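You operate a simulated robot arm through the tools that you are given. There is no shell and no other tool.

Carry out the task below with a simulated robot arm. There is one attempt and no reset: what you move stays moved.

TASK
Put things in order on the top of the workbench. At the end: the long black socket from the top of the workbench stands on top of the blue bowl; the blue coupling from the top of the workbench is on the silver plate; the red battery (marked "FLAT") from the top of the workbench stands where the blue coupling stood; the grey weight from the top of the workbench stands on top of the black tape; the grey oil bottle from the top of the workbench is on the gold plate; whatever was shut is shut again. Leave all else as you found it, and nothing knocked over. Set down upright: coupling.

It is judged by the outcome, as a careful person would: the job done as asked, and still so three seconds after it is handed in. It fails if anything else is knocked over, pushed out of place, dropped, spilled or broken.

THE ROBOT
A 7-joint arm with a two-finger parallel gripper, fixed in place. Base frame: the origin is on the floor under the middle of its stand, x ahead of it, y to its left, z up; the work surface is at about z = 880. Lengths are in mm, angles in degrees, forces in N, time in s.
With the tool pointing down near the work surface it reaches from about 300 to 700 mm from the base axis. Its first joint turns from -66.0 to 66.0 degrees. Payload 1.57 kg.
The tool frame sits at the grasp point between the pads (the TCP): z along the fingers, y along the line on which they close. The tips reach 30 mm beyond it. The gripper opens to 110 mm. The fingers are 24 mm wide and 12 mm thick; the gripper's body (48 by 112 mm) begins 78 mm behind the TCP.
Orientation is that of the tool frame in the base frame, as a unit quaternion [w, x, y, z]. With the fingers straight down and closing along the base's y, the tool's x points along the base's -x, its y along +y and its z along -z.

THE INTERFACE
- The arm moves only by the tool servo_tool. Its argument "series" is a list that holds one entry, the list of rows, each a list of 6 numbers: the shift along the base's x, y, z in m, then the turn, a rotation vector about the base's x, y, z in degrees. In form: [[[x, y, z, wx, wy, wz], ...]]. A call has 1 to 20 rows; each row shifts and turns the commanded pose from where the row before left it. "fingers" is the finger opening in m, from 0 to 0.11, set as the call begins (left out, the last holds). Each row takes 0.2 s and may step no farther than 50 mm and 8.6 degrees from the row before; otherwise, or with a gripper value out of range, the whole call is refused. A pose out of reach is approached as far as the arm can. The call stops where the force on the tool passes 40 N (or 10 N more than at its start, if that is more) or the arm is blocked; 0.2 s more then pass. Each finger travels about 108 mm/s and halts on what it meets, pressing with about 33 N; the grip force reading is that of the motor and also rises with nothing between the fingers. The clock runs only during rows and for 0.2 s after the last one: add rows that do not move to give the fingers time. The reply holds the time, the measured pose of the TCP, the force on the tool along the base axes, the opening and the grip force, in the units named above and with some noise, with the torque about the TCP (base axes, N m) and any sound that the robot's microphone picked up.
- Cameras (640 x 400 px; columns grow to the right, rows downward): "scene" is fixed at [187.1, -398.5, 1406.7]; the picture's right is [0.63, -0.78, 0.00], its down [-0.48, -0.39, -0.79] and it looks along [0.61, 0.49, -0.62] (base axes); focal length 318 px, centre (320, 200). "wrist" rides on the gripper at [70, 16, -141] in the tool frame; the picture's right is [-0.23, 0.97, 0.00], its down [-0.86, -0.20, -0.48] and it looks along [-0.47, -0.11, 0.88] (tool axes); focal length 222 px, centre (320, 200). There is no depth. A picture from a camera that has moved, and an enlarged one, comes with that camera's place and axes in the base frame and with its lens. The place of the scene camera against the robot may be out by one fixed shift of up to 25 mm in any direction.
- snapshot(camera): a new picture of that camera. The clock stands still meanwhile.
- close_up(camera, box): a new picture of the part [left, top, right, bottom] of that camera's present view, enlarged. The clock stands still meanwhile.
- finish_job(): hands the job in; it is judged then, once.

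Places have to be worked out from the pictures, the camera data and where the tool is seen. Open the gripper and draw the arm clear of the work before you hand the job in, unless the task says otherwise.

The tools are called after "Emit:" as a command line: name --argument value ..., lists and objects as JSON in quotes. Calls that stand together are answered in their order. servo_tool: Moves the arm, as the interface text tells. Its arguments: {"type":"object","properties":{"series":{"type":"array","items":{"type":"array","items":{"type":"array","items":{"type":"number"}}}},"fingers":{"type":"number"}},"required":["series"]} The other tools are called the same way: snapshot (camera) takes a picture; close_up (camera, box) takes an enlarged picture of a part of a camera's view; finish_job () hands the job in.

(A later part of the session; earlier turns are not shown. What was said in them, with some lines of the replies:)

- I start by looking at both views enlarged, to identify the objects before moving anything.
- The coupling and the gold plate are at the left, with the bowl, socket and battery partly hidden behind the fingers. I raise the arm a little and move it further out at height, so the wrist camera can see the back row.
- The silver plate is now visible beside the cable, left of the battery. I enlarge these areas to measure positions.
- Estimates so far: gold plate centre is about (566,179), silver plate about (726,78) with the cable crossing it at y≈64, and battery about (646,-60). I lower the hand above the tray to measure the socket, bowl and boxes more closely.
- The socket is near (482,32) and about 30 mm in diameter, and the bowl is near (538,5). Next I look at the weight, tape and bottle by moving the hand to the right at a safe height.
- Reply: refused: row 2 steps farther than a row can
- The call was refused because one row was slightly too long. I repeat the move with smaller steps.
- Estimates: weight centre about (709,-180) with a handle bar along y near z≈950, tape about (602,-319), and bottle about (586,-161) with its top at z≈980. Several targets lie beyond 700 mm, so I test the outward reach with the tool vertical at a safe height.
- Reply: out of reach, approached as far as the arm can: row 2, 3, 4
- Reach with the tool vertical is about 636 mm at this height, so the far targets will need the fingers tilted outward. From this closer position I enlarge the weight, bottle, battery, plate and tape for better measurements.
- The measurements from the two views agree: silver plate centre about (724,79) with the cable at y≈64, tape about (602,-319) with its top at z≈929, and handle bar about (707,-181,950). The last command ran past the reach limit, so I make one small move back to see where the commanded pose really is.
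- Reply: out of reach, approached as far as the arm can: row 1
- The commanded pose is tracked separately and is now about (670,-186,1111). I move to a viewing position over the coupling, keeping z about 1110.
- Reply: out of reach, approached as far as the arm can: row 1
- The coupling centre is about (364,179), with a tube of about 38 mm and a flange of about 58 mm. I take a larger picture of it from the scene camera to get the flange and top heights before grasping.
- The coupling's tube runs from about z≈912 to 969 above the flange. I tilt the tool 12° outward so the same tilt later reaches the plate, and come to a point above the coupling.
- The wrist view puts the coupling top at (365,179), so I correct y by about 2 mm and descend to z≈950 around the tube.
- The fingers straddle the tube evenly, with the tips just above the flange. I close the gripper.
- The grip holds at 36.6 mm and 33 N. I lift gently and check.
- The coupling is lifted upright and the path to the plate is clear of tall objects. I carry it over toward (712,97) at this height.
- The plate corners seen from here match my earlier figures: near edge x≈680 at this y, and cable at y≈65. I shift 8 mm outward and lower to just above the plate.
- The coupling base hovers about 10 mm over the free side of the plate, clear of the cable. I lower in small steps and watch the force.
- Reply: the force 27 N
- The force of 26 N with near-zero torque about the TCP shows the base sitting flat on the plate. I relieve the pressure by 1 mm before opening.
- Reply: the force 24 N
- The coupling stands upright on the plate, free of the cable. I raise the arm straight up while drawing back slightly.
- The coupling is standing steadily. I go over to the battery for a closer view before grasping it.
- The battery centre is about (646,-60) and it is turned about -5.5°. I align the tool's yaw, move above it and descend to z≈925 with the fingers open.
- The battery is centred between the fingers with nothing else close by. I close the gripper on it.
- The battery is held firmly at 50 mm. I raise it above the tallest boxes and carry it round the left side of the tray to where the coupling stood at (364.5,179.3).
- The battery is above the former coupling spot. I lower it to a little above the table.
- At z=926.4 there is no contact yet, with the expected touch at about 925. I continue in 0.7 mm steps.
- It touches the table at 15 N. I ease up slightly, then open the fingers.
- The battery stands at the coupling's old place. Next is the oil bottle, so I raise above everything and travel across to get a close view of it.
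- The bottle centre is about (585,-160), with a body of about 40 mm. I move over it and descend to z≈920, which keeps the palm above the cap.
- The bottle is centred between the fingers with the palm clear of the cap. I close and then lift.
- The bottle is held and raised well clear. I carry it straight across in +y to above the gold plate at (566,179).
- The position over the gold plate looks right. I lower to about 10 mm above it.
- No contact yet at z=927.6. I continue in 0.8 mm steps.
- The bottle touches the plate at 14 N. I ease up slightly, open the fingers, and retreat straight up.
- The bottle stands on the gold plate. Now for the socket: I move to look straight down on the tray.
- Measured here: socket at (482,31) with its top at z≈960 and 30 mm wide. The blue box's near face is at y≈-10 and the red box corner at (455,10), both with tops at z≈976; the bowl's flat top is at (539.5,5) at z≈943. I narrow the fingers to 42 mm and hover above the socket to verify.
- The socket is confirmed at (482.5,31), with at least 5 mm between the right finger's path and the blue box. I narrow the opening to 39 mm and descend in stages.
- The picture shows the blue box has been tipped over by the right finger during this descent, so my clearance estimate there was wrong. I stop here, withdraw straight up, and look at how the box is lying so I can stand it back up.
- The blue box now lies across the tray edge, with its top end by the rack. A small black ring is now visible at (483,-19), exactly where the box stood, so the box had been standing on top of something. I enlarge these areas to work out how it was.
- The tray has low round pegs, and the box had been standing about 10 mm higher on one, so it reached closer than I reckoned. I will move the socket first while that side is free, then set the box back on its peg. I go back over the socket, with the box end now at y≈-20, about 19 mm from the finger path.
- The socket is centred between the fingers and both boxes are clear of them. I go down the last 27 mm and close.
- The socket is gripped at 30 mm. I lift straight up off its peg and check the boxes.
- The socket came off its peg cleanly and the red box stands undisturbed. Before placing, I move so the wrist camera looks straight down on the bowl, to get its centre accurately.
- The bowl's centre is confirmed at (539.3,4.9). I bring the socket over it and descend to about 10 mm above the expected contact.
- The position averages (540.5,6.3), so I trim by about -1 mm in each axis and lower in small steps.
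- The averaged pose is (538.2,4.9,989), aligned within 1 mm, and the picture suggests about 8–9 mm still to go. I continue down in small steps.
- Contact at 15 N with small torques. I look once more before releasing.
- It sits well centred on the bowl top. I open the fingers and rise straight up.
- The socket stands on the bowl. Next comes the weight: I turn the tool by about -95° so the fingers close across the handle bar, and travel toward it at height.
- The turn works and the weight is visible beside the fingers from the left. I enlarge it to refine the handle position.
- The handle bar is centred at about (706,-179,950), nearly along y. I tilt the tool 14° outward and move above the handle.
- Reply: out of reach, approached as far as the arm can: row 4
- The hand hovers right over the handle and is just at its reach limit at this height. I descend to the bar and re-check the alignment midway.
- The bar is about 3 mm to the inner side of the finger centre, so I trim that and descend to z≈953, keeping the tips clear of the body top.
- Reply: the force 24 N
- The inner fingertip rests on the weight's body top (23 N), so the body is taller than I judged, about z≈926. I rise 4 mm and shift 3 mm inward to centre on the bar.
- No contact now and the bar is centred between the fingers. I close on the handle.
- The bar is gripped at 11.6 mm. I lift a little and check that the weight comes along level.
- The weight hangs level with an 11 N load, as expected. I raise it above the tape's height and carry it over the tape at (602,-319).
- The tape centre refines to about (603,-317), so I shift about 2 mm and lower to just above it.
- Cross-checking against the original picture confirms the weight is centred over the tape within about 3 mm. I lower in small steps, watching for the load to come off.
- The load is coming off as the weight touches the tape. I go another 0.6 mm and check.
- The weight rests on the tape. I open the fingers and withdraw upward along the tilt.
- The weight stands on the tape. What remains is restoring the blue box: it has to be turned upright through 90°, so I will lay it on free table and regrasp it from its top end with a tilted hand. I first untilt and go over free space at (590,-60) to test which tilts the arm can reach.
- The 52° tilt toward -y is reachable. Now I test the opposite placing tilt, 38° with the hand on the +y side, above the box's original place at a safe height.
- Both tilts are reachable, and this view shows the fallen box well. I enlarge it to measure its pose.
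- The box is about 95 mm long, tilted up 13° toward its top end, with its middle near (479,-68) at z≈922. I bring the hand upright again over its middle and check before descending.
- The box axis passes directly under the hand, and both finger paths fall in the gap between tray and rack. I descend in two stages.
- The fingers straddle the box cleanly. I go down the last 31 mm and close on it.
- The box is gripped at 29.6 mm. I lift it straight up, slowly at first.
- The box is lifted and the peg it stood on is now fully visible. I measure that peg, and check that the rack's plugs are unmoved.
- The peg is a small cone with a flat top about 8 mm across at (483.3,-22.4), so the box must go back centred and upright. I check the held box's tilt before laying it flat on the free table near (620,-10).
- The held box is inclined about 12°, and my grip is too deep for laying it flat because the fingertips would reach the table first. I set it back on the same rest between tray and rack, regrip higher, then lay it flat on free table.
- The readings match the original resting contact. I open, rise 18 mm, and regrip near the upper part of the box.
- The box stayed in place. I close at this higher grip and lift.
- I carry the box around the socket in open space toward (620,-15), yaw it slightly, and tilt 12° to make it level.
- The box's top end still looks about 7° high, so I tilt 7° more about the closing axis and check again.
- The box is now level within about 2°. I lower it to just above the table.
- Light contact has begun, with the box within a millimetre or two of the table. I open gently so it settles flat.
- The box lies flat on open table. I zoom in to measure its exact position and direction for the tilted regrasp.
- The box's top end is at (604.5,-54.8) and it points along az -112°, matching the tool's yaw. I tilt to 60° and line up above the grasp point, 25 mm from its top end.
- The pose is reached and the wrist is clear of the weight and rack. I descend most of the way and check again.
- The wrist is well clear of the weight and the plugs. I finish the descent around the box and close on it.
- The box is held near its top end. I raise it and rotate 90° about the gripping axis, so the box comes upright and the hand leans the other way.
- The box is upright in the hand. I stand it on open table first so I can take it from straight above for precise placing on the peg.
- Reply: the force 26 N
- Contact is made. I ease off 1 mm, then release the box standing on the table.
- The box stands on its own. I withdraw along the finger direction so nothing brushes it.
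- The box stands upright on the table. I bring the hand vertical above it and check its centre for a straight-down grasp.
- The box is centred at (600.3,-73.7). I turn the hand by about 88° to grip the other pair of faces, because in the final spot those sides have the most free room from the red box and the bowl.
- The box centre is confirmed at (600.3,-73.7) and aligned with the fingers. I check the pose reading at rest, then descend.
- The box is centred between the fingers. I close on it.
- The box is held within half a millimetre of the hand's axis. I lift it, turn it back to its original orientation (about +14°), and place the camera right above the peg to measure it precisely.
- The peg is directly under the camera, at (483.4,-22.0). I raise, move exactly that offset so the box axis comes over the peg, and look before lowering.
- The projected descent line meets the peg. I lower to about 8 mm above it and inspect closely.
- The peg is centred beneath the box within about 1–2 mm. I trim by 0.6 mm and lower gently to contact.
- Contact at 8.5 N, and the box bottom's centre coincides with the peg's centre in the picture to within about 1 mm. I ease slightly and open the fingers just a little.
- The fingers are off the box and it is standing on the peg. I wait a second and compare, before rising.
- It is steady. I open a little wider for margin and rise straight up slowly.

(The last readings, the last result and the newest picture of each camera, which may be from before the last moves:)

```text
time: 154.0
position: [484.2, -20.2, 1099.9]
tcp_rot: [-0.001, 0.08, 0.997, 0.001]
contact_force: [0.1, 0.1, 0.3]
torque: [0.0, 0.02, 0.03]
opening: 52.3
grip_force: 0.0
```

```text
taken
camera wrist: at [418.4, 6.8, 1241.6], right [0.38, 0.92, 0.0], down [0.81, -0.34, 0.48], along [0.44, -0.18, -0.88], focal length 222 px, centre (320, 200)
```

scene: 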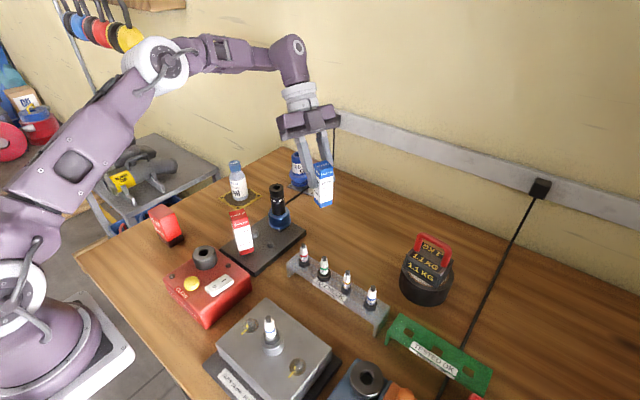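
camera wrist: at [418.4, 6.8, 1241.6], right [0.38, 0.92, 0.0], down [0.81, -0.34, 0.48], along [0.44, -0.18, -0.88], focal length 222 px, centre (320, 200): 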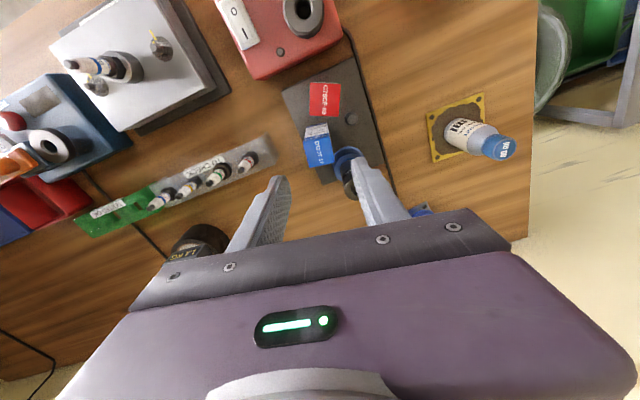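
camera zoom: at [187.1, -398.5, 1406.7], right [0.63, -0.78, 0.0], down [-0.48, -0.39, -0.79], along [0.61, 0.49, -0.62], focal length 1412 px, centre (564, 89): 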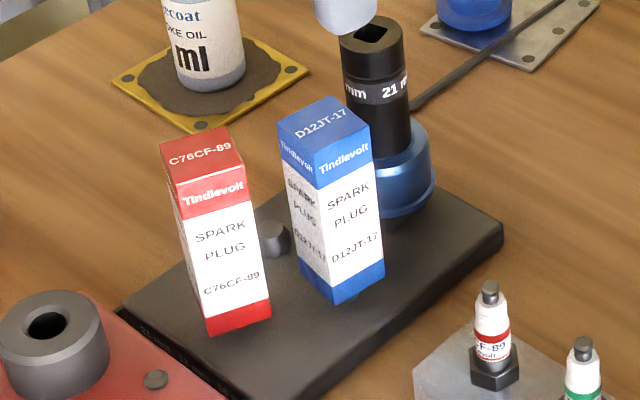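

The blue box is back on its peg, matching its original outline within about 1–2 mm. I withdraw the arm to a high, clear position and inspect everything.

Emit:
servo_tool --series '[[[0, 0, 0.04, 0, 0, 0], [0, 0, 0.04, 0, 0, 0], [-0.02, -0.02, 0.02, 0, 0, 4.6], [-0.025, -0.03, 0, 0, 0, 4.6], [-0.03, -0.035, 0, 0, 0, 0], [-0.03, -0.035, 0, 0, 0, 0], [0, 0, 0, 0, 0, 0]]]' --fingers 0.11

Emit:
snapshot --camera "scene"

Emit:
close_up --camera "scene" --box '[130, 140, 350, 280]'

Emit:
close_up --camera "scene" --box '[280, 220, 500, 400]'

Emit:
snapshot --camera "wrist"

```text
time: 155.6
position: [378.0, -138.9, 1203.5]
tcp_rot: [-0.002, -0.001, 1.0, 0.0]
contact_force: [0.4, -0.2, 0.0]
torque: [0.03, -0.02, 0.0]
opening: 110.1
grip_force: 0.1
```

```text
taken
```

scene: 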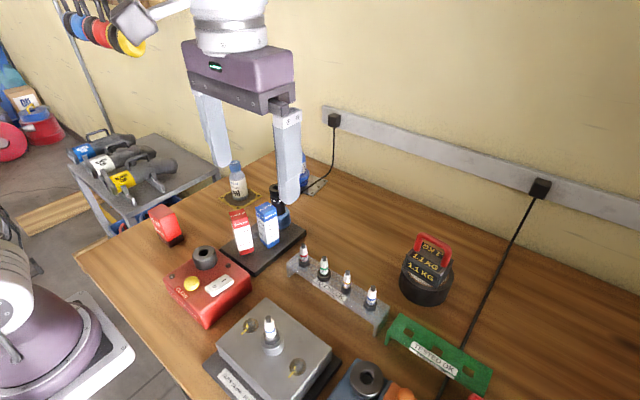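

```text
2.86 times, centred on (240, 210) of scene
camera zoom: at [187.1, -398.6, 1406.7], right [0.63, -0.78, 0.0], down [-0.48, -0.39, -0.79], along [0.61, 0.49, -0.62], focal length 907 px, centre (549, 171)
```

zoom: 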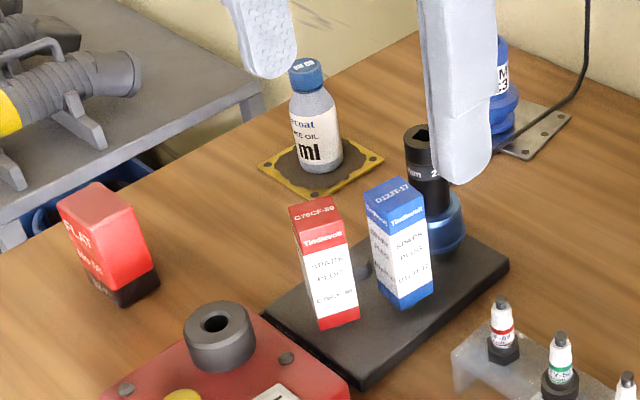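

```text
2.22 times, centred on (390, 310) of scene
camera zoom: at [187.1, -398.6, 1406.7], right [0.63, -0.78, 0.0], down [-0.48, -0.39, -0.79], along [0.61, 0.49, -0.62], focal length 706 px, centre (164, -44)
```

zoom: 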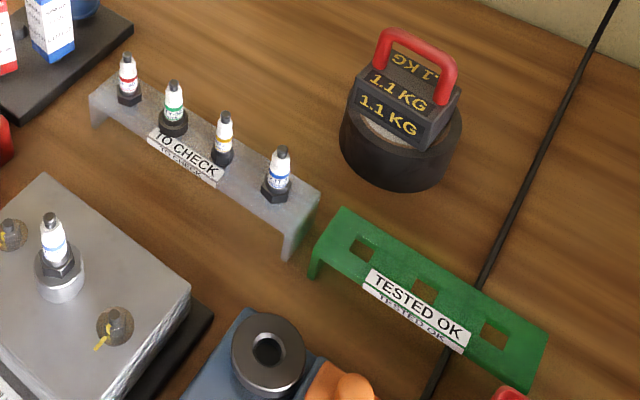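

```text
taken
camera wrist: at [308.6, -123.6, 1343.6], right [0.23, 0.97, 0.0], down [0.86, -0.2, 0.48], along [0.46, -0.11, -0.88], focal length 222 px, centre (320, 200)
```

wrist: 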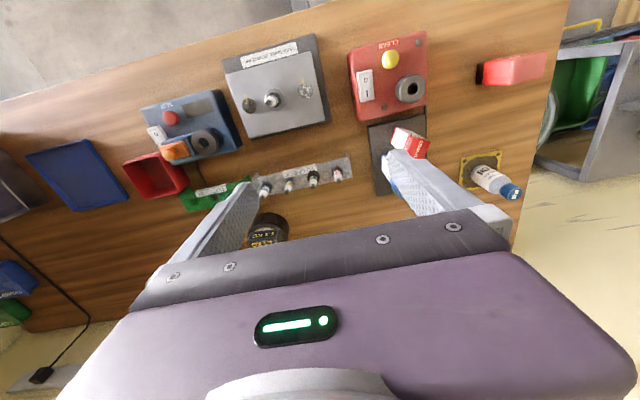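

All looks in place. I take a closer look at the weight, and shift the hand slightly so the coupling and socket are visible for a last check.

Emit:
servo_tool --series '[[[-0.03, -0.03, 0.01, 0, 0, 0], [-0.03, -0.035, 0.01, 0, 0, 0], [0, -0.04, 0.01, 0, 0, 0], [0, 0, 0, 0, 0, 0], [0, 0, 0, 0, 0, 0]]]'

Emit:
close_up --camera "scene" --box '[385, 220, 475, 310]'

Emit:
close_up --camera "scene" --box '[210, 130, 350, 280]'

Emit:
snapshot --camera "scene"

```text
time: 156.8
position: [318.3, -245.4, 1230.4]
tcp_rot: [0.0, 0.0, 1.0, 0.001]
contact_force: [-0.4, 0.5, -1.2]
torque: [-0.01, 0.02, -0.02]
opening: 110.0
grip_force: 0.1
```

```text
4.44 times, centred on (430, 265) of scene
camera zoom: at [187.1, -398.6, 1406.7], right [0.63, -0.78, 0.0], down [-0.48, -0.39, -0.79], along [0.61, 0.49, -0.62], focal length 1412 px, centre (-169, -89)
```

zoom: 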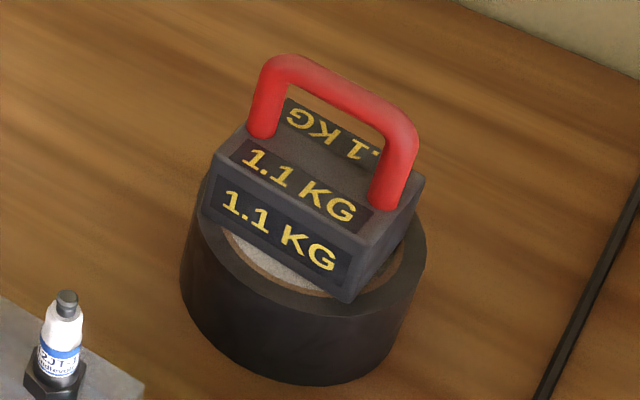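

```text
2.67 times, centred on (280, 205) of scene
camera zoom: at [187.1, -398.6, 1406.7], right [0.63, -0.78, 0.0], down [-0.48, -0.39, -0.79], along [0.61, 0.49, -0.62], focal length 847 px, centre (427, 187)
```

zoom: 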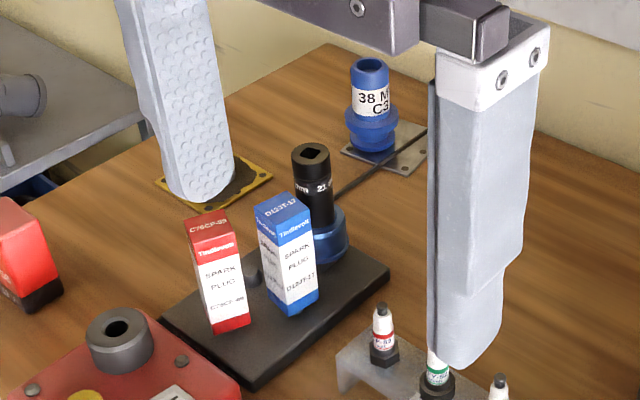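

```text
taken
```

scene: 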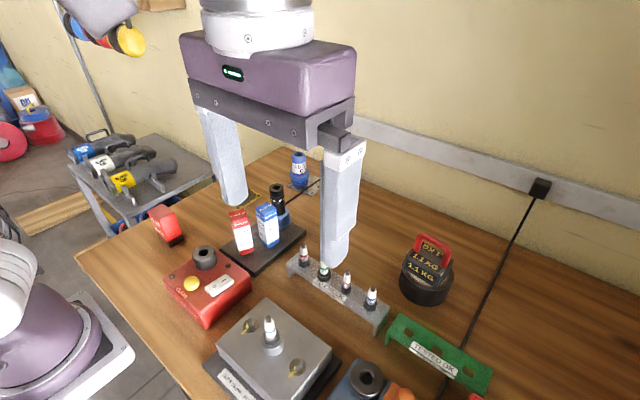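

Every item is where the task asks. The long socket stands on the bowl, the coupling is upright on the silver plate, and the battery is where the coupling stood. The weight is on the tape and the oil bottle is on the gold plate. Nothing was opened.

I tipped over the blue spark-plug box while reaching for the socket. It is back upright on its peg, within about 1–2 mm of where it was. The gripper is open and clear, so I hand the job in.

Emit:
finish_job

```text
The job is handed in.
```

I finished all five moves and handed the job in, but I knocked over one thing that wasn't part of the task: the blue spark-plug box.

- **Long black socket:** it stands on top of the blue bowl.
- **Blue coupling:** it is upright on the silver plate, clear of the cable that crosses it.
- **Red battery ("FLAT"):** it stands where the coupling was.
- **Grey weight:** it stands on the black tape.
- **Grey oil bottle:** it is on the gold plate.
- **Shut things:** I opened nothing, so there was nothing to shut again.

**Blue box:** my right finger tipped it over as I first lowered onto the socket. It had been standing on a low peg, so it reached closer to the socket than I had judged. I stood it back on the same peg, facing the same way, and the pictures put it within about 1–2 mm of its original place.

The last pictures showed everything else standing and unmoved, with the gripper open and the arm clear. The peg's flat top is only about 8 mm across, so that box is the least stable item on the bench.
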